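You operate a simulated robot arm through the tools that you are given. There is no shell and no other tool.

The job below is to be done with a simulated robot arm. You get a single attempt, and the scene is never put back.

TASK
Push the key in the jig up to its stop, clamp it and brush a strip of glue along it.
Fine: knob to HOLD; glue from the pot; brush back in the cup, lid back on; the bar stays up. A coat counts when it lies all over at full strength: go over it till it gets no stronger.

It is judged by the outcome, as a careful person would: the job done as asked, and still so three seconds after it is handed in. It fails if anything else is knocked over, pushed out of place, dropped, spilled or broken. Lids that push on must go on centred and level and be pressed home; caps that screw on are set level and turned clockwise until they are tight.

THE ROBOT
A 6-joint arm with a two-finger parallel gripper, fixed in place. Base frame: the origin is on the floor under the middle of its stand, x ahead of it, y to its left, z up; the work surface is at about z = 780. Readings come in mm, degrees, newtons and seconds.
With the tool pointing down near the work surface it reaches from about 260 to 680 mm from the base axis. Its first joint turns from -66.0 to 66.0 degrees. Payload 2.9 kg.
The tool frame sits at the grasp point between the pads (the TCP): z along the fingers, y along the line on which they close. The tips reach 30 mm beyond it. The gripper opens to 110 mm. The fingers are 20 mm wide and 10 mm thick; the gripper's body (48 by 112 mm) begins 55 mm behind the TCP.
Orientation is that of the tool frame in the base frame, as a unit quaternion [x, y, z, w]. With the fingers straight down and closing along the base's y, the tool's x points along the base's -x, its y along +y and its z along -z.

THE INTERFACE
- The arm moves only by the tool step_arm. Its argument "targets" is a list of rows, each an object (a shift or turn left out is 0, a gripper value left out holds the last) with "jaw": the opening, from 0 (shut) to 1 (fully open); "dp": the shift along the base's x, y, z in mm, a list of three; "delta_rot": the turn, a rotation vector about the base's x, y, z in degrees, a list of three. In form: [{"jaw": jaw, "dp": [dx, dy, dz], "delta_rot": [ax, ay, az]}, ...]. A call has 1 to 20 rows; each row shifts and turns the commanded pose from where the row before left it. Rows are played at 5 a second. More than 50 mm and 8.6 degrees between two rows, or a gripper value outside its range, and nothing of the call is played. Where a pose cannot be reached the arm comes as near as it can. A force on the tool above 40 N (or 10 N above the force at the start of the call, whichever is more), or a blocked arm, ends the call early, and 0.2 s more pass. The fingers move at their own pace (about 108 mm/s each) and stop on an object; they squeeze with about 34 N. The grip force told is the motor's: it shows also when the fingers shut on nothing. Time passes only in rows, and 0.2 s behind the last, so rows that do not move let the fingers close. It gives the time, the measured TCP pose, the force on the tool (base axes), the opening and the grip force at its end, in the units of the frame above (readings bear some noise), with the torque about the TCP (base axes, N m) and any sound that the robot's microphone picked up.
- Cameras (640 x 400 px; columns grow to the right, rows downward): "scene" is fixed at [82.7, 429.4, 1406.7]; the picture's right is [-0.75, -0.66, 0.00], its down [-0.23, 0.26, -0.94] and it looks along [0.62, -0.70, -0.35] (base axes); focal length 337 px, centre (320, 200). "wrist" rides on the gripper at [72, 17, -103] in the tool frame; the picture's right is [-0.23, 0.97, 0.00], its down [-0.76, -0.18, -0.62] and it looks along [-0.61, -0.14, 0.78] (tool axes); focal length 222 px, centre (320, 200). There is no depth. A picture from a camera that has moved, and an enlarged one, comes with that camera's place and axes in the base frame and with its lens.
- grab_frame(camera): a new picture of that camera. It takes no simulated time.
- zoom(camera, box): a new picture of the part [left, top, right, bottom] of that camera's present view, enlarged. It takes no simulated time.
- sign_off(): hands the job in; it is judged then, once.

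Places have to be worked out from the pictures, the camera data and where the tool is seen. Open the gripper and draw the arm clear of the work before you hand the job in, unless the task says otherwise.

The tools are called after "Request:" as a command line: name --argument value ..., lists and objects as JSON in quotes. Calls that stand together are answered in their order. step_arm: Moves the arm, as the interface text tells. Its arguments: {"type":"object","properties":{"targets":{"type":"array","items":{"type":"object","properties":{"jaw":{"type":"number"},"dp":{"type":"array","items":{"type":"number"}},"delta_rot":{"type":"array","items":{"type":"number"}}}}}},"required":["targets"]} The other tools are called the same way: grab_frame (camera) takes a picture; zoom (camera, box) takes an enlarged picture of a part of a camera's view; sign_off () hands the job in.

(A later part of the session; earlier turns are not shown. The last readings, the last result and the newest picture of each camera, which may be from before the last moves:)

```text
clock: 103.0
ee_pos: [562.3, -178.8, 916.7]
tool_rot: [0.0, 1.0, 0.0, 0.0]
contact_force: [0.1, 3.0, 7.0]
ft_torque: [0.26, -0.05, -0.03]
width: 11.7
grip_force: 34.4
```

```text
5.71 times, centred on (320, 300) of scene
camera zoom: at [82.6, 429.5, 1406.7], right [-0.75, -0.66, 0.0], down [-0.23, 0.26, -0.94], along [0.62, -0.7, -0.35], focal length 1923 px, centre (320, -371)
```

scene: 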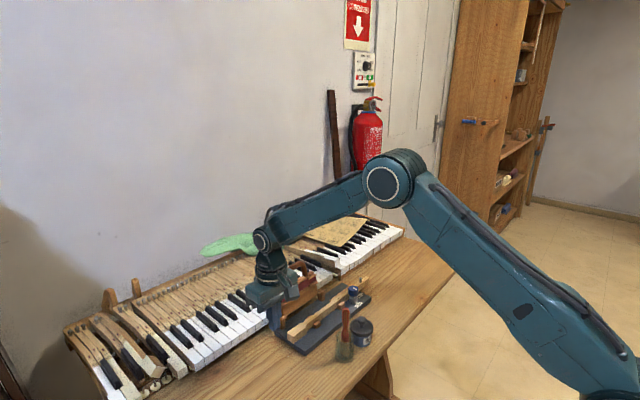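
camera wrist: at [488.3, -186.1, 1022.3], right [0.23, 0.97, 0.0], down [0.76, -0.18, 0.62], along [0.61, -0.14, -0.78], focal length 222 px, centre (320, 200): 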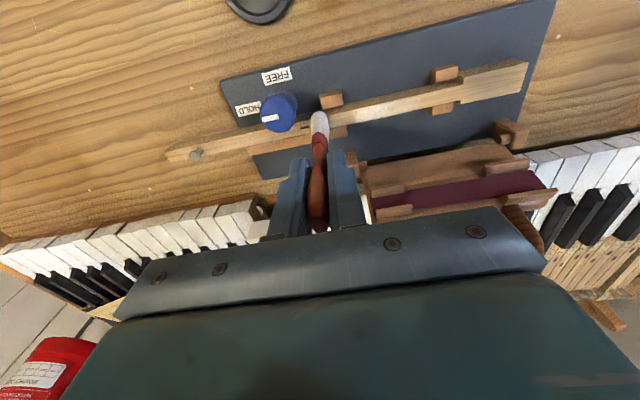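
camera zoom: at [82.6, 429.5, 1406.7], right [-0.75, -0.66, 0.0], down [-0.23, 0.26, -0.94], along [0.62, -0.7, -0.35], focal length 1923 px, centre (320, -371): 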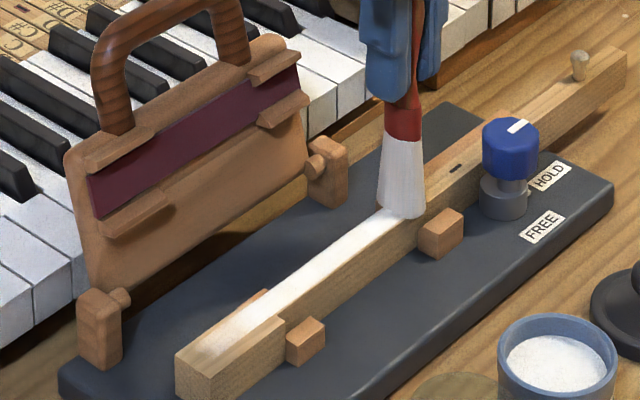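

The shank part is bright white; the head end is a little weaker. I'll reload and do another full pass.

Request:
step_arm --targets '[{"dp": [0, 0, 8]}, {"dp": [0, 0, 20]}, {"dp": [0, 0, 22]}, {"dp": [-29, 9, 0]}, {"dp": [-29, 9, 0]}, {"dp": [-29, 9, 0]}, {"dp": [-28.5, 10, 0]}, {"dp": [0, 0, 0]}]'

Request:
zoom --camera "wrist" --box '[240, 60, 400, 160]'

Request:
zoom --camera "scene" --box '[280, 270, 350, 335]'

```text
clock: 104.8
ee_pos: [446.8, -143.6, 967.0]
tool_rot: [0.0, 1.0, 0.0, 0.0]
contact_force: [0.9, 0.0, -0.4]
ft_torque: [0.01, 0.0, -0.03]
width: 11.9
grip_force: 34.0
```

```text
4.00 times, centred on (320, 110) of wrist
camera zoom: at [373.4, -125.3, 1070.2], right [0.23, 0.97, 0.0], down [0.76, -0.18, 0.62], along [0.61, -0.14, -0.78], focal length 888 px, centre (320, 560)
```

zoom: 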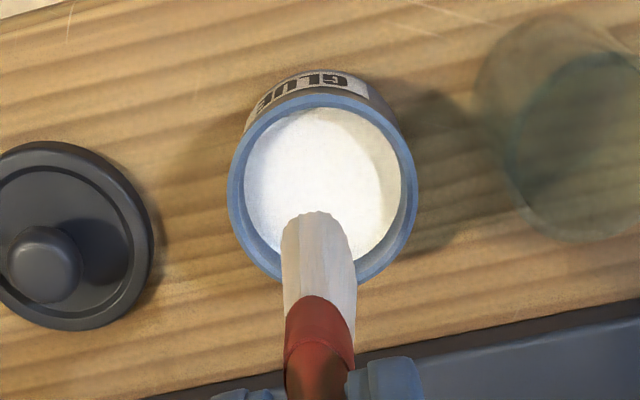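

```text
6.15 times, centred on (315, 302) of scene
camera zoom: at [82.7, 429.4, 1406.7], right [-0.75, -0.66, 0.0], down [-0.23, 0.26, -0.94], along [0.62, -0.7, -0.35], focal length 2071 px, centre (351, -431)
```

zoom: 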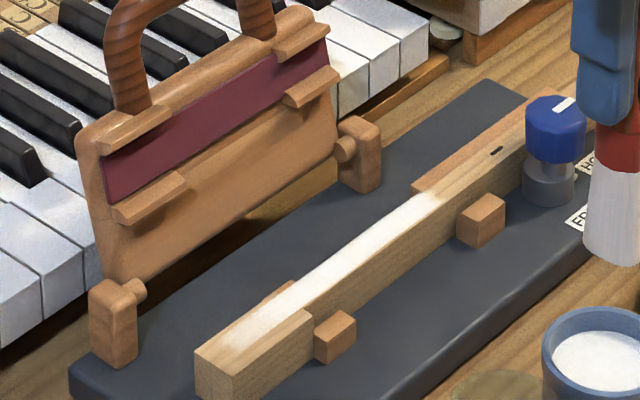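

The strip is nearly uniform already, weaker only on the head. I'll shift 1.5 mm to recentre and dip again.

Request:
step_arm --targets '[{"dp": [0, 1.5, -25]}, {"dp": [0, 0, -20]}, {"dp": [0, 0, -12]}, {"dp": [0, 0, -6]}, {"dp": [0, 0, -5]}, {"dp": [0, 0, 0]}, {"dp": [0, 0, 0]}, {"dp": [0, 0, 5]}, {"dp": [0, 0, 5]}, {"dp": [0, 0, 15]}, {"dp": [0, 0, 20]}, {"dp": [0, 0, 20]}, {"dp": [0, 0, 0]}]'

Request:
zoom --camera "wrist" --box '[240, 60, 400, 160]'

```text
clock: 107.6
ee_pos: [447.5, -140.2, 963.1]
tool_rot: [0.0, 1.0, -0.001, 0.0]
contact_force: [0.0, 0.5, -0.3]
ft_torque: [0.03, -0.06, 0.02]
width: 11.8
grip_force: 33.2
```

```text
4.00 times, centred on (320, 110) of wrist
camera zoom: at [374.6, -122.8, 1066.8], right [0.23, 0.97, 0.0], down [0.76, -0.18, 0.62], along [0.61, -0.14, -0.78], focal length 888 px, centre (320, 560)
```

zoom: 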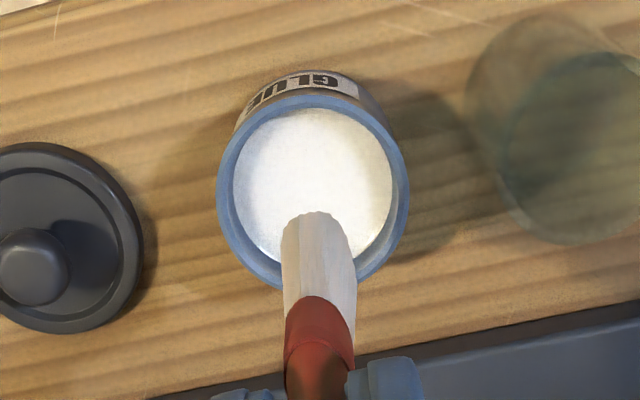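

Reloaded. Back to the head end of the key at y≈-40 and down toward contact.

Request:
step_arm --targets '[{"dp": [29, 10, 0]}, {"dp": [29, 27, 0]}, {"dp": [29, 32, 0]}, {"dp": [27, 32, 0]}, {"dp": [0, 0, -20]}, {"dp": [0, 0, -18]}, {"dp": [0, 0, -5]}, {"dp": [0, 0, -2]}, {"dp": [0, 0, 0]}]'

Request:
zoom --camera "wrist" --box '[220, 60, 420, 185]'

```text
clock: 109.6
ee_pos: [561.1, -39.1, 918.1]
tool_rot: [0.0, 1.0, 0.0, 0.0]
contact_force: [-0.3, 0.3, -0.2]
ft_torque: [0.01, 0.02, 0.0]
width: 11.8
grip_force: 34.0
```

```text
3.20 times, centred on (320, 122) of wrist
camera zoom: at [488.2, -20.8, 1021.3], right [0.23, 0.97, 0.0], down [0.76, -0.18, 0.62], along [0.61, -0.14, -0.78], focal length 711 px, centre (320, 448)
```

zoom: 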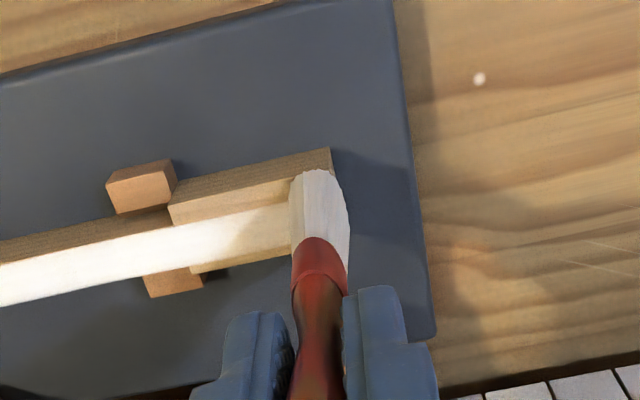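

I'll come in 2 mm from the end and lower to contact.

Request:
step_arm --targets '[{"dp": [0, -2, -0.8]}, {"dp": [0, 0, -0.7]}, {"dp": [0, 0, -0.5]}, {"dp": [0, 0, 0]}]'

```text
clock: 110.6
ee_pos: [559.2, -41.3, 917.4]
tool_rot: [0.0, 1.0, 0.0, -0.001]
contact_force: [-0.3, -0.2, 2.5]
ft_torque: [-0.04, -0.02, 0.02]
width: 11.8
grip_force: 33.8
```

Contact. I'll press 0.8 mm more and work back and forth over the head part first.

Request:
step_arm --targets '[{"dp": [0, 0, -0.8]}, {"dp": [0, 0, 0]}, {"dp": [0, -4, 0]}, {"dp": [0, -4, 0]}, {"dp": [0, -4, 0]}, {"dp": [0, -4, 0]}, {"dp": [0, -4, 0]}, {"dp": [0, -4, 0]}, {"dp": [0, -4, 0]}, {"dp": [0, 4, 0]}, {"dp": [0, 4, 0]}, {"dp": [0, 4, 0]}, {"dp": [0, 4, 0]}, {"dp": [0, 4, 0]}, {"dp": [0, 4, 0]}, {"dp": [0, 4, 0]}, {"dp": [0, 0, 0]}]'

Request:
zoom --camera "wrist" --box '[220, 60, 420, 185]'

Request:
zoom --camera "scene" --box '[280, 285, 340, 340]'

```text
clock: 114.2
ee_pos: [560.2, -39.9, 916.3]
tool_rot: [0.0, 1.0, 0.0, 0.002]
contact_force: [1.1, -9.3, 24.9]
ft_torque: [-0.9, -0.03, 0.01]
width: 11.9
grip_force: 33.7
```

```text
3.20 times, centred on (320, 122) of wrist
camera zoom: at [487.6, -23.4, 1019.1], right [0.23, 0.97, 0.0], down [0.76, -0.18, 0.63], along [0.61, -0.14, -0.78], focal length 711 px, centre (320, 448)
```

zoom: 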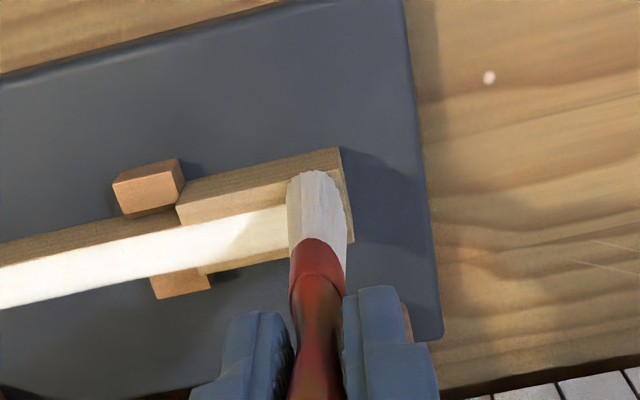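

```text
7.27 times, centred on (310, 312) of scene
camera zoom: at [82.3, 429.2, 1406.8], right [-0.75, -0.66, 0.0], down [-0.23, 0.26, -0.94], along [0.62, -0.7, -0.35], focal length 2448 px, centre (393, -618)
```

zoom: 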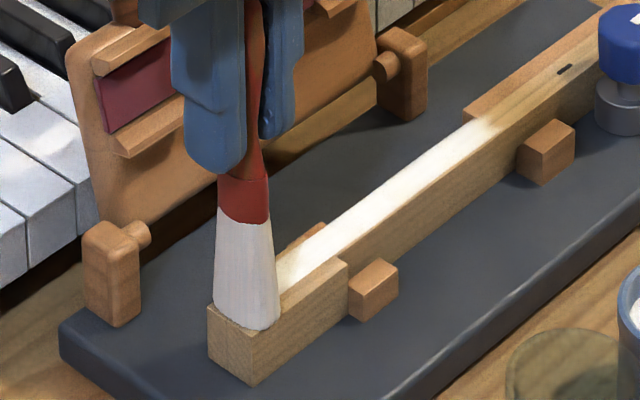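

The press has climbed to 25 N; I'll ease up 1.2 mm and then stroke the full length toward -y again.

Request:
step_arm --targets '[{"dp": [0, 0, 1.2]}, {"dp": [0, -4, 0.03]}, {"dp": [0, -4, 0.03]}, {"dp": [0, -4, 0.03]}, {"dp": [0, -4, 0.03]}, {"dp": [0, -4, 0.03]}, {"dp": [0, -4, 0.03]}, {"dp": [0, -4, 0.03]}, {"dp": [0, -4, 0.03]}, {"dp": [0, -4, 0.03]}, {"dp": [0, -4, 0.03]}, {"dp": [0, -4, 0.03]}, {"dp": [0, -4, 0.03]}, {"dp": [0, -4, 0.03]}, {"dp": [0, -4, 0.03]}, {"dp": [0, -4, 0.03]}, {"dp": [0, -4, 0.03]}, {"dp": [0, -4, 0.03]}, {"dp": [0, -4, 0.03]}, {"dp": [0, 0, 0]}]'

Request:
zoom --camera "wrist" --box '[240, 50, 440, 175]'

```text
clock: 118.4
ee_pos: [558.9, -111.8, 916.8]
tool_rot: [0.0, 1.0, 0.001, 0.0]
contact_force: [0.0, 0.2, 2.0]
ft_torque: [0.05, 0.0, 0.01]
width: 11.7
grip_force: 34.0
```

```text
3.20 times, centred on (340, 112) of wrist
camera zoom: at [487.1, -95.4, 1019.7], right [0.23, 0.97, 0.0], down [0.76, -0.18, 0.62], along [0.61, -0.14, -0.78], focal length 711 px, centre (256, 480)
```

zoom: 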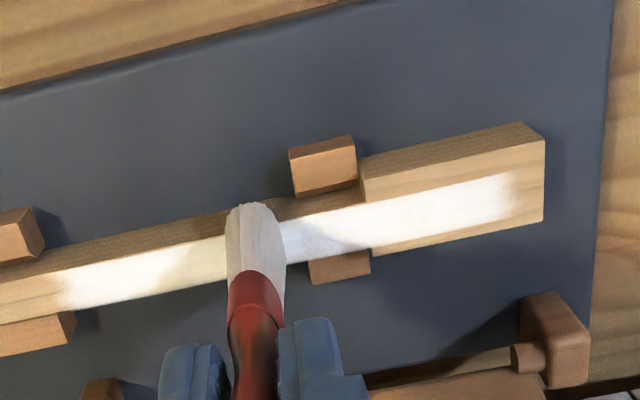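

The head part is now uniformly white up to its end. I'll press slightly and continue the stroke to the other end.

Request:
step_arm --targets '[{"dp": [0, 0, -0.8]}, {"dp": [0, -4, 0.03]}, {"dp": [0, -4, 0.03]}, {"dp": [0, -4, 0.03]}, {"dp": [0, -4, 0.03]}, {"dp": [0, -4, 0.03]}, {"dp": [0, -4, 0.03]}, {"dp": [0, -4, 0.03]}, {"dp": [0, -4, 0.03]}, {"dp": [0, -4, 0.03]}, {"dp": [0, -4, 0.03]}, {"dp": [0, -4, 0.03]}, {"dp": [0, -4, 0.03]}, {"dp": [0, -4, 0.03]}, {"dp": [0, -4, 0.03]}, {"dp": [0, -4, 0.03]}, {"dp": [0, -4, 0.03]}, {"dp": [0, -4, 0.03]}, {"dp": [0, 0, 0]}]'

Request:
zoom --camera "wrist" --box '[260, 50, 460, 175]'

Request:
zoom --camera "scene" --box '[280, 265, 360, 335]'

```text
clock: 122.4
ee_pos: [561.1, -180.7, 916.8]
tool_rot: [-0.001, 1.0, 0.0, 0.0]
contact_force: [-0.5, 2.3, 8.0]
ft_torque: [0.28, 0.03, -0.04]
width: 11.5
grip_force: 33.8
```

```text
3.20 times, centred on (360, 112) of wrist
camera zoom: at [488.2, -163.7, 1019.5], right [0.23, 0.97, 0.0], down [0.76, -0.18, 0.62], along [0.61, -0.14, -0.78], focal length 711 px, centre (192, 480)
```

zoom: 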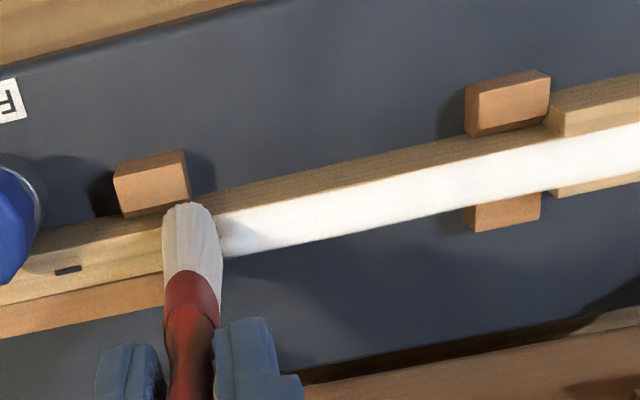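

```text
5.71 times, centred on (320, 300) of scene
camera zoom: at [82.6, 429.5, 1406.6], right [-0.75, -0.66, 0.0], down [-0.23, 0.26, -0.94], along [0.62, -0.7, -0.35], focal length 1923 px, centre (320, -371)
```

zoom: 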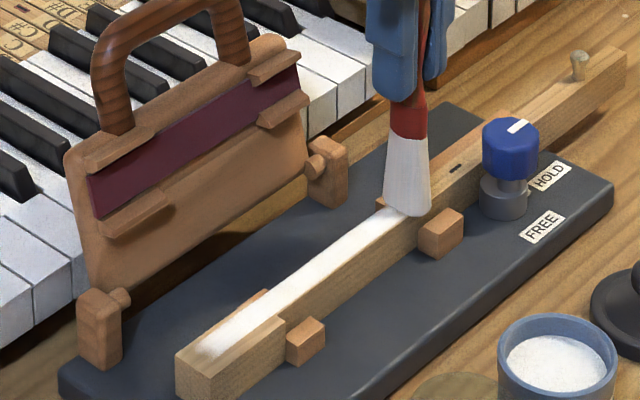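

The strip looks uniformly white. I'll lift and move the brush aside to inspect the whole strip, ends and edges included.

Request:
step_arm --targets '[{"dp": [0, 0, 8]}, {"dp": [0, 0, 20]}, {"dp": [0, 0, 22]}, {"dp": [-15, 20, 20]}, {"dp": [-30, 25, 0]}, {"dp": [-30, 0, 0]}, {"dp": [-20, 0, 0]}, {"dp": [0, 0, 0]}]'

Request:
grab_frame --camera "wrist"

Request:
zoom --camera "scene" --box '[290, 305, 330, 335]'

Request:
zoom --camera "scene" --box '[320, 285, 360, 315]'

```text
clock: 124.2
ee_pos: [466.8, -136.6, 986.6]
tool_rot: [0.0, 1.0, 0.0, -0.001]
contact_force: [0.2, 0.5, -0.9]
ft_torque: [0.0, 0.01, 0.01]
width: 11.5
grip_force: 34.2
```

```text
taken
camera wrist: at [393.3, -119.2, 1089.6], right [0.23, 0.97, 0.0], down [0.76, -0.18, 0.62], along [0.61, -0.14, -0.78], focal length 222 px, centre (320, 200)
```

wrist: 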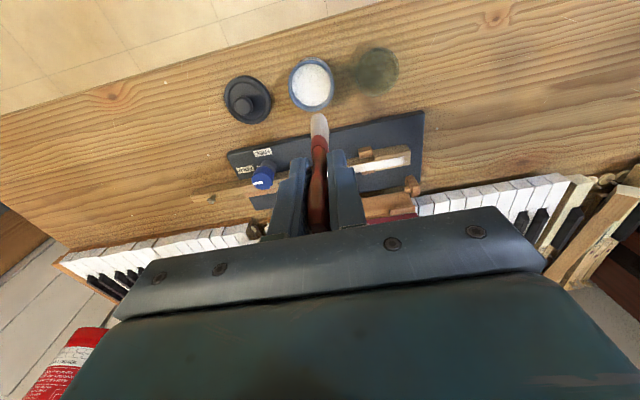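

```text
13.33 times, centred on (310, 320) of scene
camera zoom: at [82.7, 429.4, 1406.7], right [-0.75, -0.66, 0.0], down [-0.23, 0.26, -0.94], along [0.62, -0.7, -0.35], focal length 4487 px, centre (453, -1400)
```

zoom: 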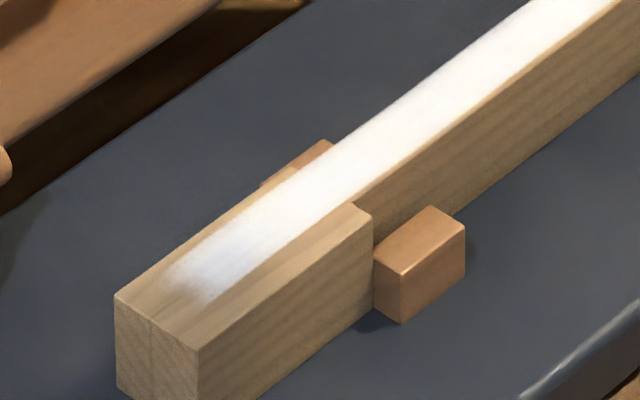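

```text
13.33 times, centred on (340, 300) of scene
camera zoom: at [82.7, 429.4, 1406.7], right [-0.75, -0.66, 0.0], down [-0.23, 0.26, -0.94], along [0.62, -0.7, -0.35], focal length 4487 px, centre (53, -1133)
```

zoom: 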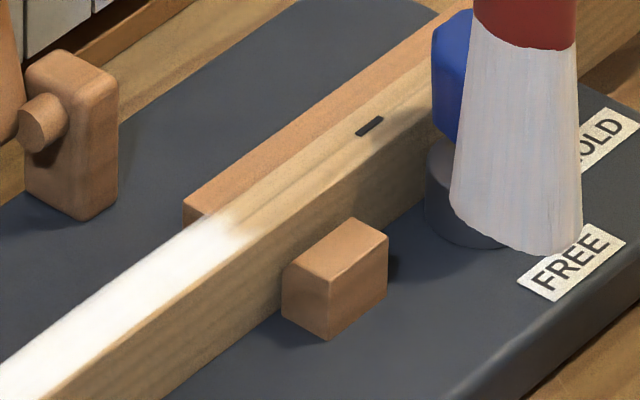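

The coat is solid white, with only the outermost bit on the head slightly greyer. I'll reload once more and go over it again to make sure it's at full strength.

Request:
step_arm --targets '[{"dp": [-20, -4.5, 0]}, {"dp": [0, 0, -20]}, {"dp": [0, 0, -25]}, {"dp": [0, 0, -20]}, {"dp": [0, 0, -12]}, {"dp": [0, 0, -6]}, {"dp": [0, 0, -5]}, {"dp": [0, 0, 0]}, {"dp": [0, 0, 0]}, {"dp": [0, 0, 5]}, {"dp": [0, 0, 5]}, {"dp": [0, 0, 15]}, {"dp": [0, 0, 20]}, {"dp": [0, 0, 20]}, {"dp": [29, 10, 0]}, {"dp": [29, 27, 0]}, {"dp": [29, 32, 0]}, {"dp": [27.5, 29, 0]}, {"dp": [0, 0, 0]}]'

Request:
zoom --camera "wrist" --box '[220, 60, 420, 185]'

Request:
zoom --camera "scene" --box '[280, 265, 400, 350]'

```text
clock: 128.2
ee_pos: [561.1, -42.6, 963.3]
tool_rot: [0.0, 1.0, 0.0, 0.0]
contact_force: [-1.0, -0.2, -0.4]
ft_torque: [0.01, -0.01, 0.0]
width: 11.7
grip_force: 34.5
```

```text
3.20 times, centred on (320, 122) of wrist
camera zoom: at [489.0, -24.6, 1067.0], right [0.23, 0.97, 0.0], down [0.76, -0.18, 0.62], along [0.61, -0.14, -0.78], focal length 711 px, centre (320, 448)
```

zoom: 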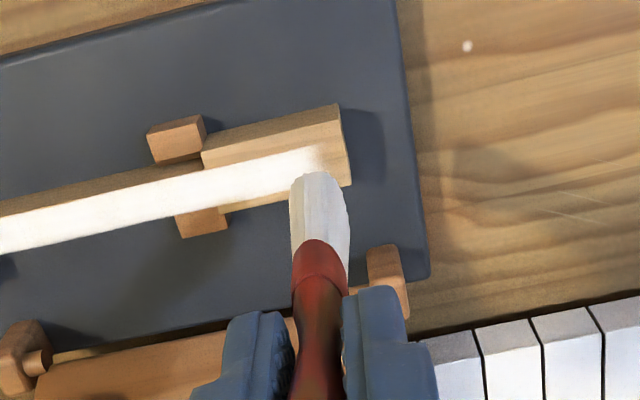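

```text
4.71 times, centred on (340, 308) of scene
camera zoom: at [82.7, 429.4, 1406.7], right [-0.75, -0.66, 0.0], down [-0.23, 0.26, -0.94], along [0.62, -0.7, -0.35], focal length 1584 px, centre (226, -306)
```

zoom: 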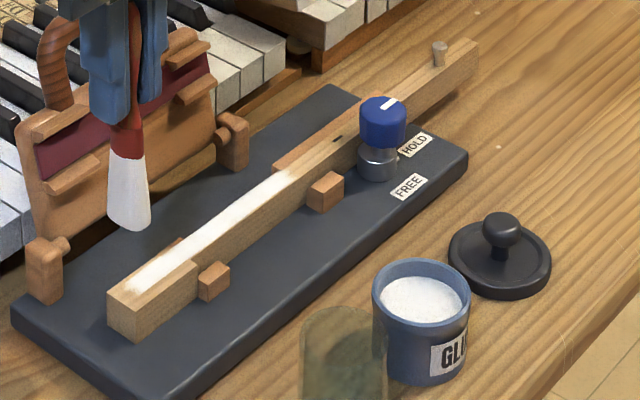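

Reloaded and over the head. I'll lower to contact again.

Request:
step_arm --targets '[{"dp": [0, 1, -20]}, {"dp": [0, 0, -18]}, {"dp": [0, 0, -5]}, {"dp": [0, 0, -2]}, {"dp": [0, 0, -1.5]}, {"dp": [0, 0, 0]}]'

```text
clock: 129.6
ee_pos: [560.2, -41.5, 917.7]
tool_rot: [0.001, 1.0, 0.0, 0.0]
contact_force: [0.1, 0.2, -0.2]
ft_torque: [-0.01, -0.01, 0.01]
width: 11.8
grip_force: 34.0
```

Still just above; lowering a little more.

Request:
step_arm --targets '[{"dp": [0, 0, -0.8]}, {"dp": [0, 0, -0.7]}, {"dp": [0, 0, 0]}]'

```text
clock: 130.4
ee_pos: [558.7, -41.2, 916.1]
tool_rot: [0.0, 1.0, 0.0, 0.001]
contact_force: [-1.5, 0.9, 6.9]
ft_torque: [0.1, 0.12, 0.0]
width: 11.9
grip_force: 33.8
```

Contact at 7 N. I'll work the head part back and forth once more, then carry on down the strip.

Request:
step_arm --targets '[{"dp": [0, -4, 0]}, {"dp": [0, -4, 0]}, {"dp": [0, -4, 0]}, {"dp": [0, -4, 0]}, {"dp": [0, -4, 0]}, {"dp": [0, -4, 0]}, {"dp": [0, -4, 0]}, {"dp": [0, 4, 0.1]}, {"dp": [0, 4, 0.1]}, {"dp": [0, 4, 0.1]}, {"dp": [0, 4, 0.1]}, {"dp": [0, 4, 0.1]}, {"dp": [0, 4, 0.1]}, {"dp": [0, 4, 0.1]}, {"dp": [0, 0, 0]}]'

Request:
zoom --camera "scene" --box '[280, 285, 340, 340]'

```text
clock: 133.6
ee_pos: [558.6, -41.0, 915.0]
tool_rot: [0.0, 1.0, 0.0, -0.001]
contact_force: [1.1, -5.6, 13.9]
ft_torque: [-0.46, -0.13, -0.01]
width: 11.7
grip_force: 33.8
```

```text
7.27 times, centred on (310, 312) of scene
camera zoom: at [82.5, 429.3, 1406.7], right [-0.75, -0.66, 0.0], down [-0.23, 0.26, -0.94], along [0.62, -0.7, -0.35], focal length 2448 px, centre (393, -618)
```

zoom: 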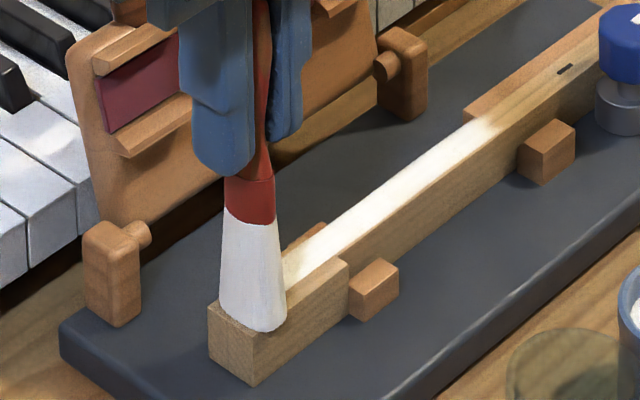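

Good steady contact. Now the long stroke toward -y.

Request:
step_arm --targets '[{"dp": [0, 0, 0.2]}, {"dp": [0, -4, 0.02]}, {"dp": [0, -4, 0.02]}, {"dp": [0, -4, 0.02]}, {"dp": [0, -4, 0.02]}, {"dp": [0, -4, 0.02]}, {"dp": [0, -4, 0.02]}, {"dp": [0, -4, 0.02]}, {"dp": [0, -4, 0.02]}, {"dp": [0, -4, 0.02]}, {"dp": [0, -4, 0.02]}, {"dp": [0, -4, 0.02]}, {"dp": [0, -4, 0.02]}, {"dp": [0, -4, 0.02]}, {"dp": [0, -4, 0.02]}, {"dp": [0, -4, 0.02]}, {"dp": [0, -4, 0.02]}, {"dp": [0, -4, 0.02]}, {"dp": [0, -4, 0.02]}, {"dp": [0, 0, 0]}]'

Request:
zoom --camera "wrist" --box '[240, 50, 440, 175]'

```text
clock: 137.8
ee_pos: [559.1, -113.0, 917.0]
tool_rot: [0.0, 1.0, 0.001, 0.001]
contact_force: [0.7, 1.5, 5.0]
ft_torque: [0.16, -0.06, 0.0]
width: 11.7
grip_force: 33.5
```

```text
3.20 times, centred on (340, 112) of wrist
camera zoom: at [486.8, -96.4, 1019.0], right [0.23, 0.97, 0.0], down [0.76, -0.18, 0.62], along [0.61, -0.14, -0.78], focal length 711 px, centre (256, 480)
```

zoom: 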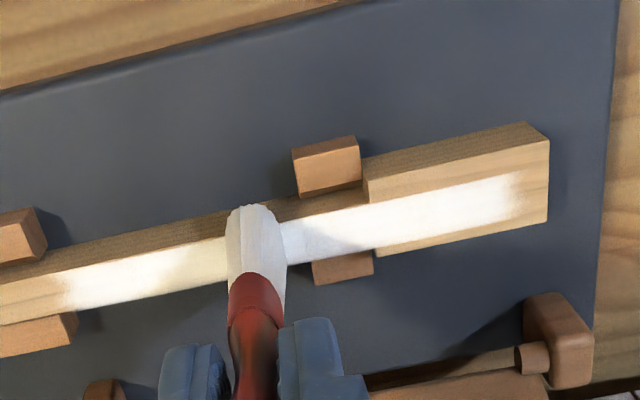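

The head part looks the same as after the previous pass, i.e. no stronger. I'll press a touch and finish the stroke.

Request:
step_arm --targets '[{"dp": [0, 0, -0.4]}, {"dp": [0, -4, 0.02]}, {"dp": [0, -4, 0.02]}, {"dp": [0, -4, 0.02]}, {"dp": [0, -4, 0.02]}, {"dp": [0, -4, 0.02]}, {"dp": [0, -4, 0.02]}, {"dp": [0, -4, 0.02]}, {"dp": [0, -4, 0.02]}, {"dp": [0, -4, 0.02]}, {"dp": [0, -4, 0.02]}, {"dp": [0, -4, 0.02]}, {"dp": [0, -4, 0.02]}, {"dp": [0, -4, 0.02]}, {"dp": [0, -4, 0.02]}, {"dp": [0, -4, 0.02]}, {"dp": [0, -4, 0.02]}, {"dp": [0, -4, 0.02]}, {"dp": [0, -2, 0]}, {"dp": [0, 0, 0]}]'

Request:
zoom --camera "wrist" --box '[260, 50, 460, 175]'

```text
clock: 142.0
ee_pos: [559.3, -184.3, 916.3]
tool_rot: [-0.001, 1.0, 0.0, -0.001]
contact_force: [0.1, 3.2, 7.1]
ft_torque: [0.25, 0.05, 0.0]
width: 12.0
grip_force: 34.0
```

```text
3.20 times, centred on (360, 112) of wrist
camera zoom: at [486.9, -166.7, 1018.9], right [0.23, 0.97, 0.0], down [0.76, -0.18, 0.62], along [0.61, -0.14, -0.78], focal length 711 px, centre (192, 480)
```

zoom: 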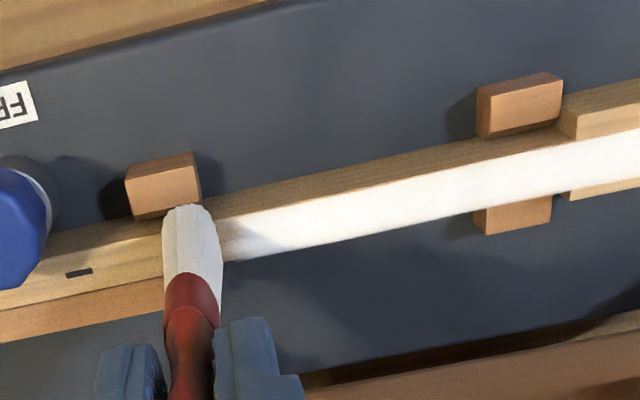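

I'll work the knob-side end back and forth once (y -184 to -150), then lift off for inspection.

Request:
step_arm --targets '[{"dp": [0, 4, -0.2]}, {"dp": [0, 4, 0]}, {"dp": [0, 4, 0]}, {"dp": [0, 4, 0]}, {"dp": [0, 4, 0]}, {"dp": [0, 4, 0]}, {"dp": [0, 4, 0]}, {"dp": [0, 4, 0]}, {"dp": [0, -4, 0]}, {"dp": [0, -4, 0]}, {"dp": [0, -4, 0]}, {"dp": [0, -4, 0]}, {"dp": [0, -4, 0]}, {"dp": [0, -4, 0]}, {"dp": [0, -4, 0]}, {"dp": [0, -2, 0]}, {"dp": [0, 0, 8]}, {"dp": [0, 0, 20]}, {"dp": [0, 0, 22]}, {"dp": [0, 0, 0]}]'

Request:
zoom --camera "wrist" --box '[260, 70, 460, 195]'

Request:
zoom --camera "scene" --box '[290, 285, 350, 335]'

Request:
zoom --camera "scene" --box '[290, 305, 330, 335]'

```text
clock: 146.2
ee_pos: [559.2, -180.5, 965.6]
tool_rot: [0.0, 1.0, 0.0, -0.001]
contact_force: [0.0, -0.1, -0.7]
ft_torque: [-0.01, 0.02, -0.02]
width: 11.8
grip_force: 34.5
```

```text
3.20 times, centred on (360, 132) of wrist
camera zoom: at [486.5, -163.9, 1068.2], right [0.23, 0.97, 0.0], down [0.76, -0.18, 0.62], along [0.61, -0.14, -0.78], focal length 711 px, centre (192, 416)
```

zoom: 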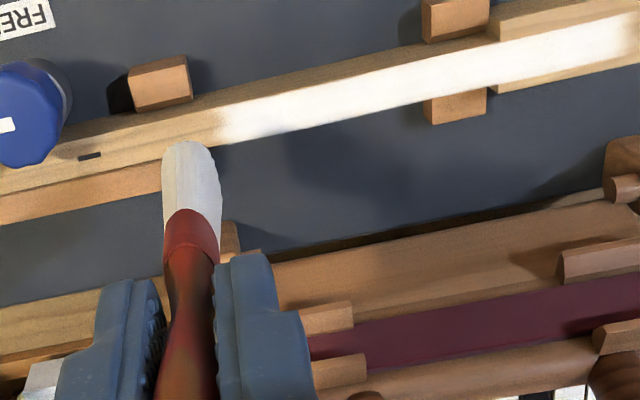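

```text
8.00 times, centred on (320, 310) of scene
camera zoom: at [82.7, 429.4, 1406.7], right [-0.75, -0.66, 0.0], down [-0.23, 0.26, -0.94], along [0.62, -0.7, -0.35], focal length 2692 px, centre (320, -680)
```

zoom: 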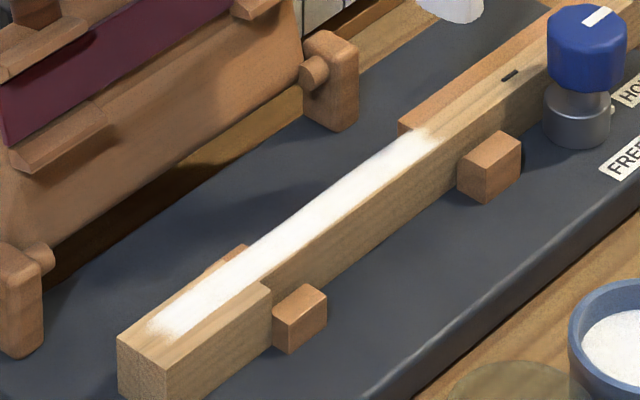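

```text
13.33 times, centred on (310, 320) of scene
camera zoom: at [82.7, 429.4, 1406.7], right [-0.75, -0.66, 0.0], down [-0.23, 0.26, -0.94], along [0.62, -0.7, -0.35], focal length 4487 px, centre (453, -1400)
```

zoom: 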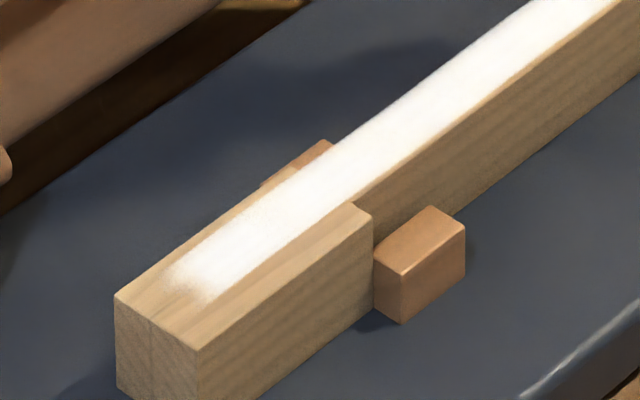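

The strip is now solid, uniform white from end to end with crisp edges and looked no stronger after the last pass, so the coat is done. Next, the brush goes back to the cup: I'll carry it above the cup at (446,-75).

Request:
step_arm --targets '[{"dp": [0, 0, 27]}, {"dp": [-29, 26, 0]}, {"dp": [-28, 26, 0]}, {"dp": [-28, 27, 0]}, {"dp": [-28.5, 26.5, 0]}, {"dp": [0, 0, 0]}]'

Request:
zoom --camera "wrist" --box '[220, 50, 420, 175]'

Request:
zoom --camera "scene" --box '[300, 250, 420, 370]'

```text
clock: 147.6
ee_pos: [446.3, -76.7, 991.3]
tool_rot: [-0.001, 1.0, 0.0, 0.0]
contact_force: [0.0, 0.1, -0.9]
ft_torque: [-0.03, 0.0, 0.01]
width: 11.5
grip_force: 34.6
```

```text
3.20 times, centred on (320, 112) of wrist
camera zoom: at [374.6, -59.1, 1094.5], right [0.23, 0.97, 0.0], down [0.76, -0.18, 0.62], along [0.61, -0.14, -0.78], focal length 711 px, centre (320, 480)
```

zoom: 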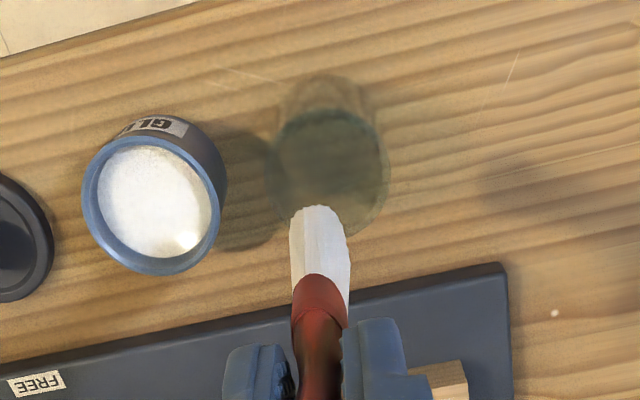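

```text
3.33 times, centred on (360, 310) of scene
camera zoom: at [82.7, 429.4, 1406.7], right [-0.75, -0.66, 0.0], down [-0.23, 0.26, -0.94], along [0.62, -0.7, -0.35], focal length 1122 px, centre (187, -167)
```

zoom: 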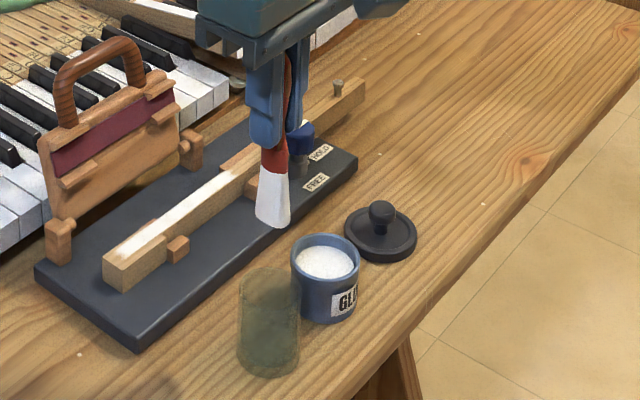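

The cup's centre is at about (442,-72) and the brush is about 4 mm off it. I'll shift toward the centre and lower the bristles to the rim level, then check.

Request:
step_arm --targets '[{"dp": [-2.5, 2.5, 0]}, {"dp": [0, 0, -20]}, {"dp": [0, 0, -18]}, {"dp": [0, 0, 0]}]'

Request:
zoom --camera "wrist" --box '[240, 70, 400, 170]'

Request:
zoom --camera "scene" --box '[320, 290, 380, 365]'

```text
clock: 148.6
ee_pos: [443.8, -74.7, 954.7]
tool_rot: [-0.001, 1.0, 0.0, 0.0]
contact_force: [0.0, 0.7, 0.6]
ft_torque: [-0.04, -0.02, 0.04]
width: 11.7
grip_force: 33.7
```

```text
4.00 times, centred on (320, 120) of wrist
camera zoom: at [371.0, -56.5, 1057.3], right [0.23, 0.97, 0.0], down [0.76, -0.18, 0.62], along [0.61, -0.14, -0.78], focal length 888 px, centre (320, 520)
```

zoom: 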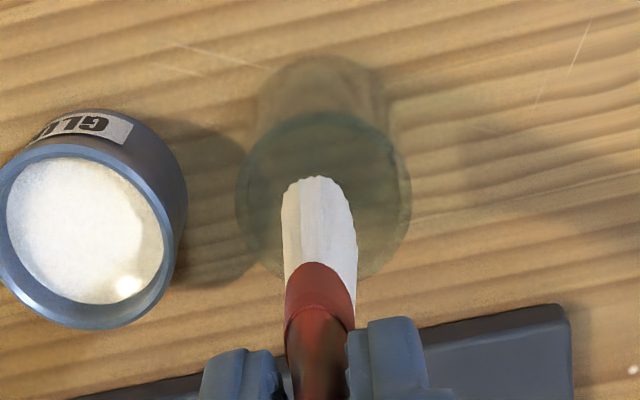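

```text
5.33 times, centred on (350, 328) of scene
camera zoom: at [82.7, 429.4, 1406.7], right [-0.75, -0.66, 0.0], down [-0.23, 0.26, -0.94], along [0.62, -0.7, -0.35], focal length 1795 px, centre (160, -480)
```

zoom: 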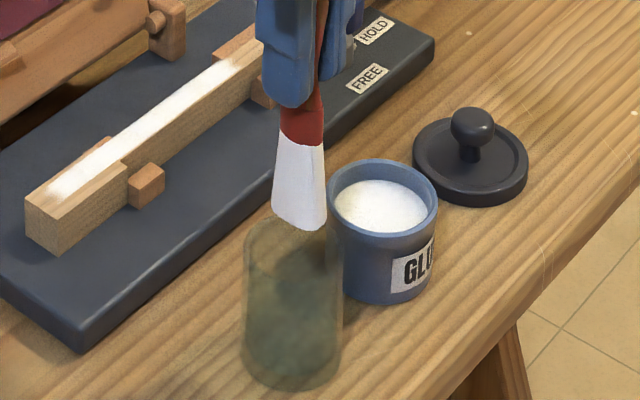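

The bristle end is just above the rim and about 2 mm off centre; I'll correct by (+0.5,+1.5) and lower into the cup while watching for contact.

Request:
step_arm --targets '[{"dp": [0.5, 1.5, -8]}, {"dp": [0, 0, -10]}, {"dp": [0, 0, -10]}, {"dp": [0, 0, -10]}, {"dp": [0, 0, 0]}]'

Request:
zoom --camera "wrist" --box '[240, 70, 400, 170]'

Request:
zoom --camera "scene" --box '[320, 290, 380, 365]'

```text
clock: 149.8
ee_pos: [443.4, -72.3, 915.7]
tool_rot: [0.0, 1.0, 0.0, 0.0]
contact_force: [1.4, 0.5, -0.3]
ft_torque: [-0.01, -0.01, -0.03]
width: 11.6
grip_force: 33.5
```

```text
4.00 times, centred on (320, 120) of wrist
camera zoom: at [371.7, -54.9, 1018.4], right [0.23, 0.97, 0.0], down [0.76, -0.18, 0.62], along [0.61, -0.14, -0.78], focal length 888 px, centre (320, 520)
```

zoom: 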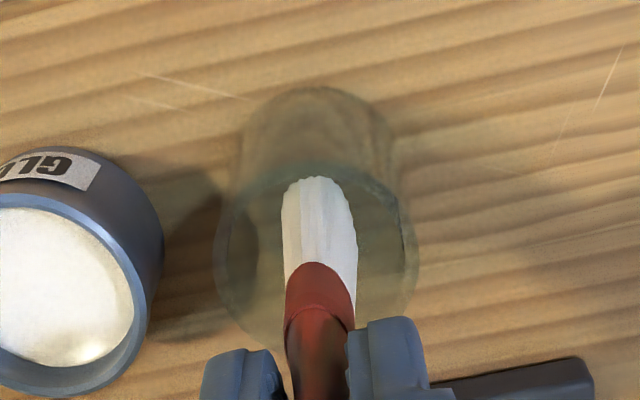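

```text
5.33 times, centred on (350, 328) of scene
camera zoom: at [82.7, 429.4, 1406.7], right [-0.75, -0.66, 0.0], down [-0.23, 0.26, -0.94], along [0.62, -0.7, -0.35], focal length 1795 px, centre (160, -480)
```

zoom: 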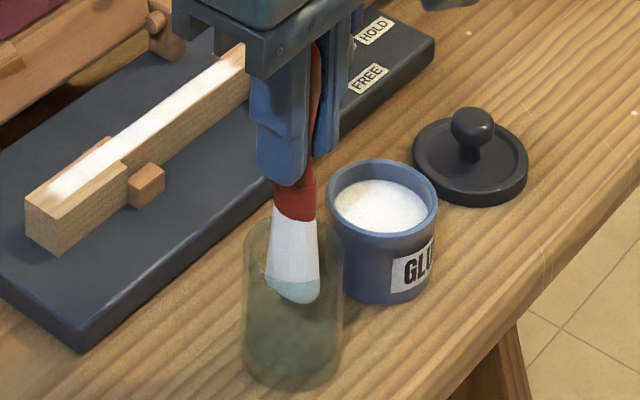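

The bristles are inside the cup, centred, without touching. I'll lower further toward the bottom.

Request:
step_arm --targets '[{"dp": [0, 0, -10]}, {"dp": [0, 0, -10]}, {"dp": [0, 0, -5]}, {"dp": [0, 0, 0]}]'

Request:
zoom --camera "scene" --box '[320, 290, 380, 365]'

```text
clock: 150.8
ee_pos: [443.1, -71.7, 889.9]
tool_rot: [0.001, 1.0, 0.0, 0.0]
contact_force: [1.3, -0.5, -0.5]
ft_torque: [-0.02, -0.02, 0.01]
width: 11.8
grip_force: 34.1
```

```text
5.33 times, centred on (350, 328) of scene
camera zoom: at [82.7, 429.4, 1406.7], right [-0.75, -0.66, 0.0], down [-0.23, 0.26, -0.94], along [0.62, -0.7, -0.35], focal length 1795 px, centre (160, -480)
```

zoom: 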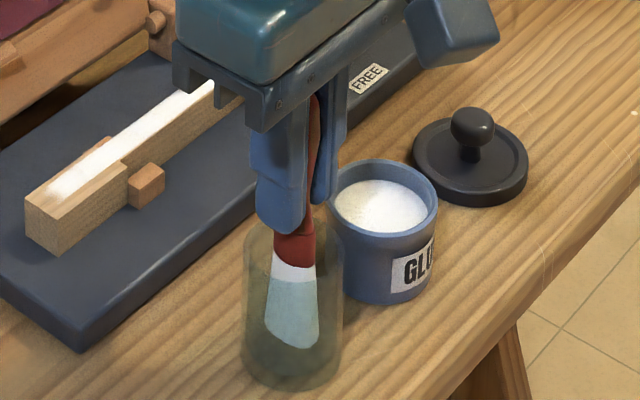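

About 5 mm remains to the cup's bottom and the fingertips are just above the rim. I'll lower 1.5 mm at a time, watching the force.

Request:
step_arm --targets '[{"dp": [0, 0, -1.5]}, {"dp": [0, 0, -1.5]}, {"dp": [0, 0, 0]}]'

Request:
zoom --camera "scene" --box '[330, 310, 370, 365]'

```text
clock: 151.6
ee_pos: [443.5, -71.0, 888.1]
tool_rot: [0.0, 1.0, 0.0, 0.0]
contact_force: [0.2, 0.2, -0.3]
ft_torque: [0.01, -0.03, 0.04]
width: 11.8
grip_force: 34.1
```

```text
7.27 times, centred on (350, 338) of scene
camera zoom: at [82.7, 429.4, 1406.7], right [-0.75, -0.66, 0.0], down [-0.23, 0.26, -0.94], along [0.62, -0.7, -0.35], focal length 2448 px, centre (102, -800)
```

zoom: 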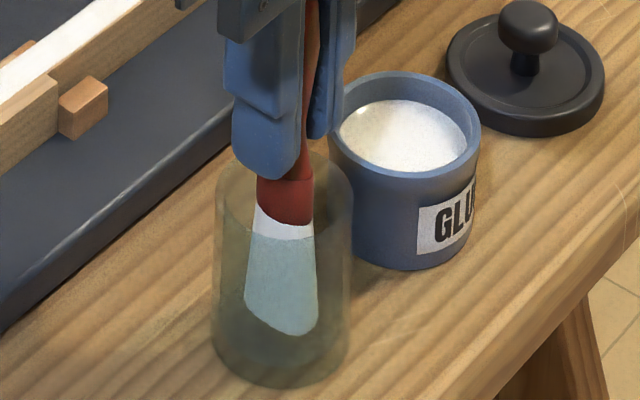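

The bristles still look a few mm above the bottom. Continuing down in small steps.

Request:
step_arm --targets '[{"dp": [0, 0, -1.2]}, {"dp": [0, 0, -1.2]}, {"dp": [0, 0, 0]}]'

Request:
zoom --camera "scene" --box '[330, 310, 370, 365]'

Request:
zoom --camera "wrist" --box '[240, 80, 400, 180]'

```text
clock: 152.4
ee_pos: [444.7, -71.5, 886.1]
tool_rot: [0.0, 1.0, 0.0, 0.0]
contact_force: [-0.1, -0.6, 0.3]
ft_torque: [0.0, 0.0, 0.02]
width: 11.7
grip_force: 34.2
```

```text
7.27 times, centred on (350, 338) of scene
camera zoom: at [82.7, 429.4, 1406.7], right [-0.75, -0.66, 0.0], down [-0.23, 0.26, -0.94], along [0.62, -0.7, -0.35], focal length 2448 px, centre (102, -800)
```

zoom: 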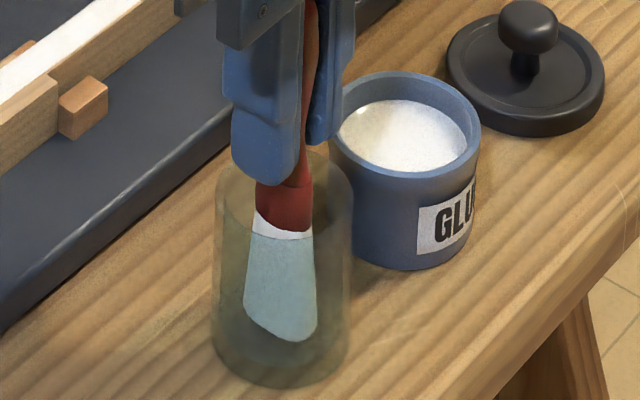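

```text
4.00 times, centred on (320, 130) of wrist
camera zoom: at [371.4, -54.5, 989.2], right [0.23, 0.97, 0.0], down [0.76, -0.18, 0.62], along [0.61, -0.14, -0.78], focal length 888 px, centre (320, 480)
```

zoom: 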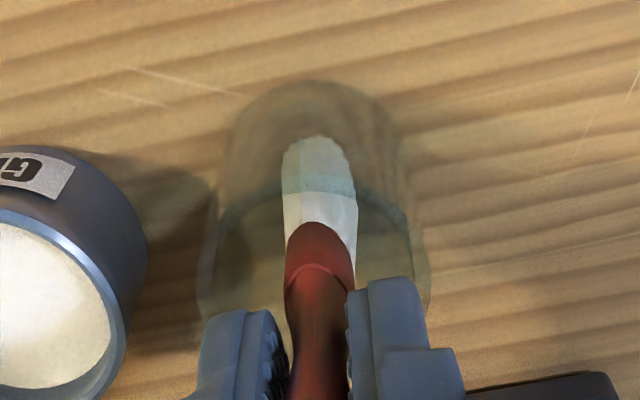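

No contact yet. I'll continue another 2 mm.

Request:
step_arm --targets '[{"dp": [0, 0, -1]}, {"dp": [0, 0, -1]}, {"dp": [0, 0, 0]}]'

Request:
zoom --camera "scene" --box '[330, 310, 370, 365]'

```text
clock: 153.2
ee_pos: [444.1, -69.9, 884.1]
tool_rot: [0.0, 1.0, 0.0, 0.0]
contact_force: [0.2, -0.6, -0.4]
ft_torque: [0.0, 0.01, 0.03]
width: 11.9
grip_force: 34.1
```

```text
7.27 times, centred on (350, 338) of scene
camera zoom: at [82.7, 429.4, 1406.7], right [-0.75, -0.66, 0.0], down [-0.23, 0.26, -0.94], along [0.62, -0.7, -0.35], focal length 2448 px, centre (102, -800)
```

zoom: 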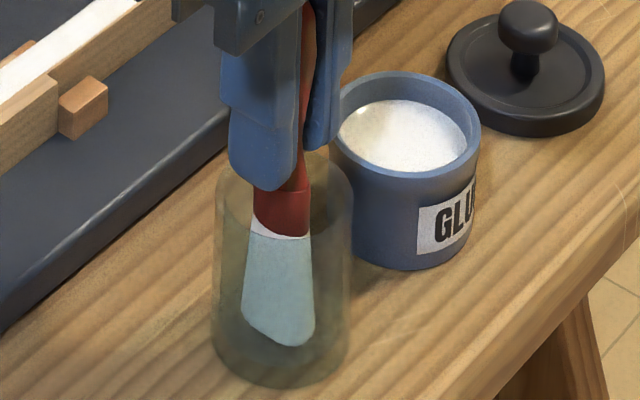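

Still no contact; fingertips are near rim height, so I'll go just 1 mm at a time.

Request:
step_arm --targets '[{"dp": [0, -0.7, -1]}, {"dp": [0, 0, 0]}]'

Request:
zoom --camera "wrist" --box '[240, 80, 400, 180]'

Request:
zoom --camera "scene" --box '[330, 310, 370, 365]'

```text
clock: 153.8
ee_pos: [444.1, -71.6, 883.8]
tool_rot: [0.0, 1.0, 0.0, 0.001]
contact_force: [-0.2, 2.4, 7.3]
ft_torque: [0.22, 0.0, -0.01]
width: 11.7
grip_force: 33.7
```

```text
4.00 times, centred on (320, 130) of wrist
camera zoom: at [371.4, -55.1, 986.7], right [0.23, 0.97, 0.0], down [0.76, -0.18, 0.62], along [0.61, -0.14, -0.78], focal length 888 px, centre (320, 480)
```

zoom: 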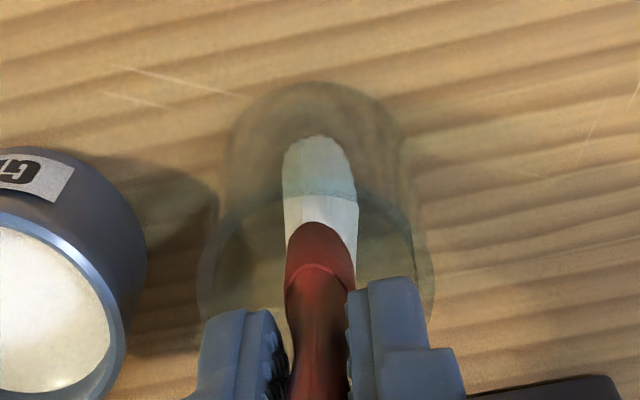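

```text
7.27 times, centred on (350, 338) of scene
camera zoom: at [82.6, 429.5, 1406.7], right [-0.75, -0.66, 0.0], down [-0.23, 0.26, -0.94], along [0.62, -0.7, -0.35], focal length 2448 px, centre (102, -800)
```

zoom: 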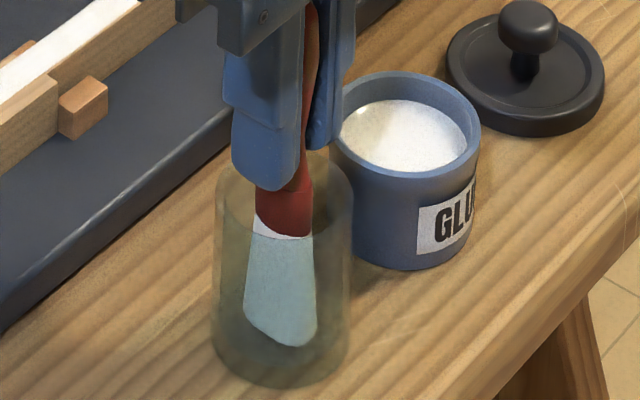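

The brush is standing on the cup's bottom (7 N), and the rim works out at z≈835–840, well below the fingertips. I'll ease off slightly, open gently and check that the brush stays.

Request:
step_arm --targets '[{"dp": [0, 0.4, 0.6]}, {"dp": [0, 0, 0]}, {"jaw": 0.16}, {"jaw": 0.22}, {"jaw": 0.3}, {"dp": [0, 0, 0]}, {"dp": [0, 0, 0]}]'

Request:
zoom --camera "wrist" --box '[240, 80, 400, 180]'

Request:
zoom --camera "scene" --box '[330, 300, 370, 365]'

```text
clock: 155.4
ee_pos: [443.9, -71.9, 884.2]
tool_rot: [0.0, 1.0, 0.0, 0.0]
contact_force: [0.3, 0.4, -0.9]
ft_torque: [-0.02, 0.0, -0.01]
width: 32.9
grip_force: 0.1
```

```text
4.00 times, centred on (320, 130) of wrist
camera zoom: at [371.2, -54.6, 986.5], right [0.23, 0.97, 0.0], down [0.76, -0.18, 0.62], along [0.61, -0.14, -0.78], focal length 888 px, centre (320, 480)
```

zoom: 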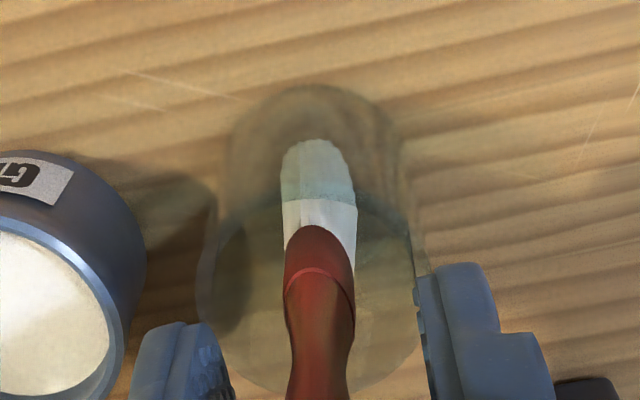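

```text
6.15 times, centred on (350, 332) of scene
camera zoom: at [82.7, 429.4, 1406.7], right [-0.75, -0.66, 0.0], down [-0.23, 0.26, -0.94], along [0.62, -0.7, -0.35], focal length 2071 px, centre (135, -615)
```

zoom: 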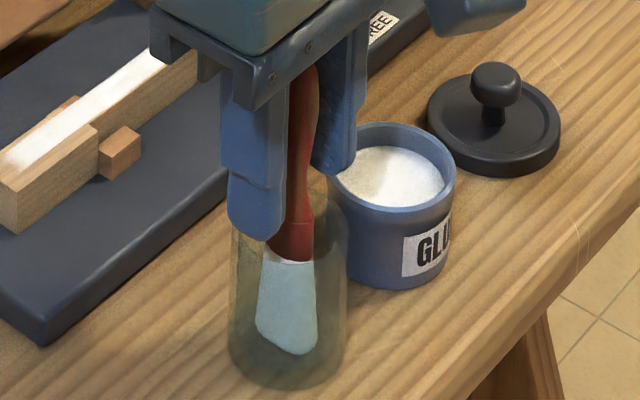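

The brush stands by itself in the cup. I'll open a little more and rise straight up.

Request:
step_arm --targets '[{"jaw": 0.4}, {"dp": [0, 0, 0]}, {"dp": [0, 0, 15]}, {"dp": [0, 0, 25]}, {"dp": [0, 0, 35]}, {"dp": [0, 0, 35]}, {"dp": [0, 0, 20]}, {"dp": [0, 0, 0]}]'

Request:
grab_frame --camera "wrist"

Request:
zoom --camera "scene" --box '[280, 260, 420, 370]'

```text
clock: 157.2
ee_pos: [444.1, -72.7, 1013.7]
tool_rot: [0.0, 1.0, 0.0, 0.0]
contact_force: [-0.3, 0.5, 0.2]
ft_torque: [-0.01, -0.02, 0.02]
width: 44.0
grip_force: 0.0
```

```text
taken
camera wrist: at [371.1, -56.5, 1116.5], right [0.23, 0.97, 0.0], down [0.76, -0.18, 0.62], along [0.61, -0.14, -0.78], focal length 222 px, centre (320, 200)
```

wrist: 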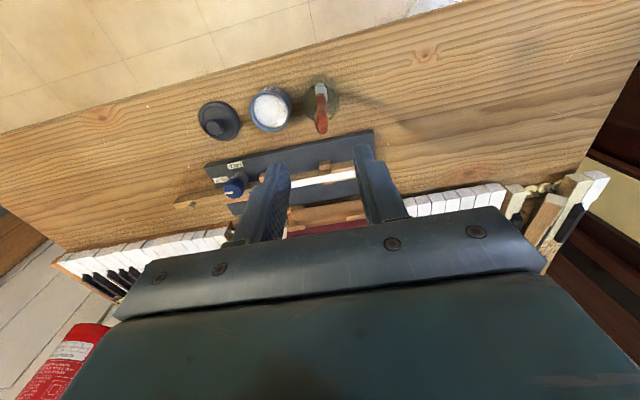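

```text
3.64 times, centred on (350, 315) of scene
camera zoom: at [82.7, 429.4, 1406.7], right [-0.75, -0.66, 0.0], down [-0.23, 0.26, -0.94], along [0.62, -0.7, -0.35], focal length 1224 px, centre (211, -218)
```

zoom: 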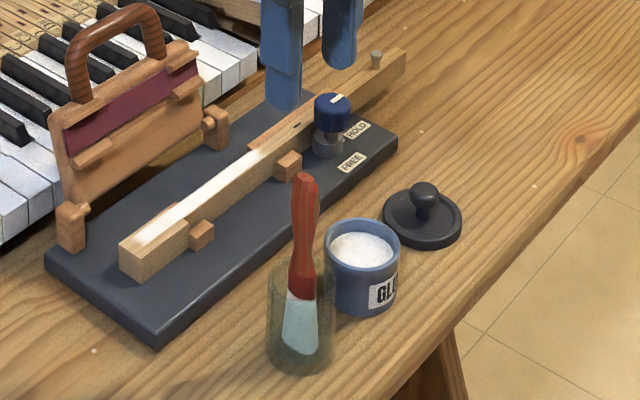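

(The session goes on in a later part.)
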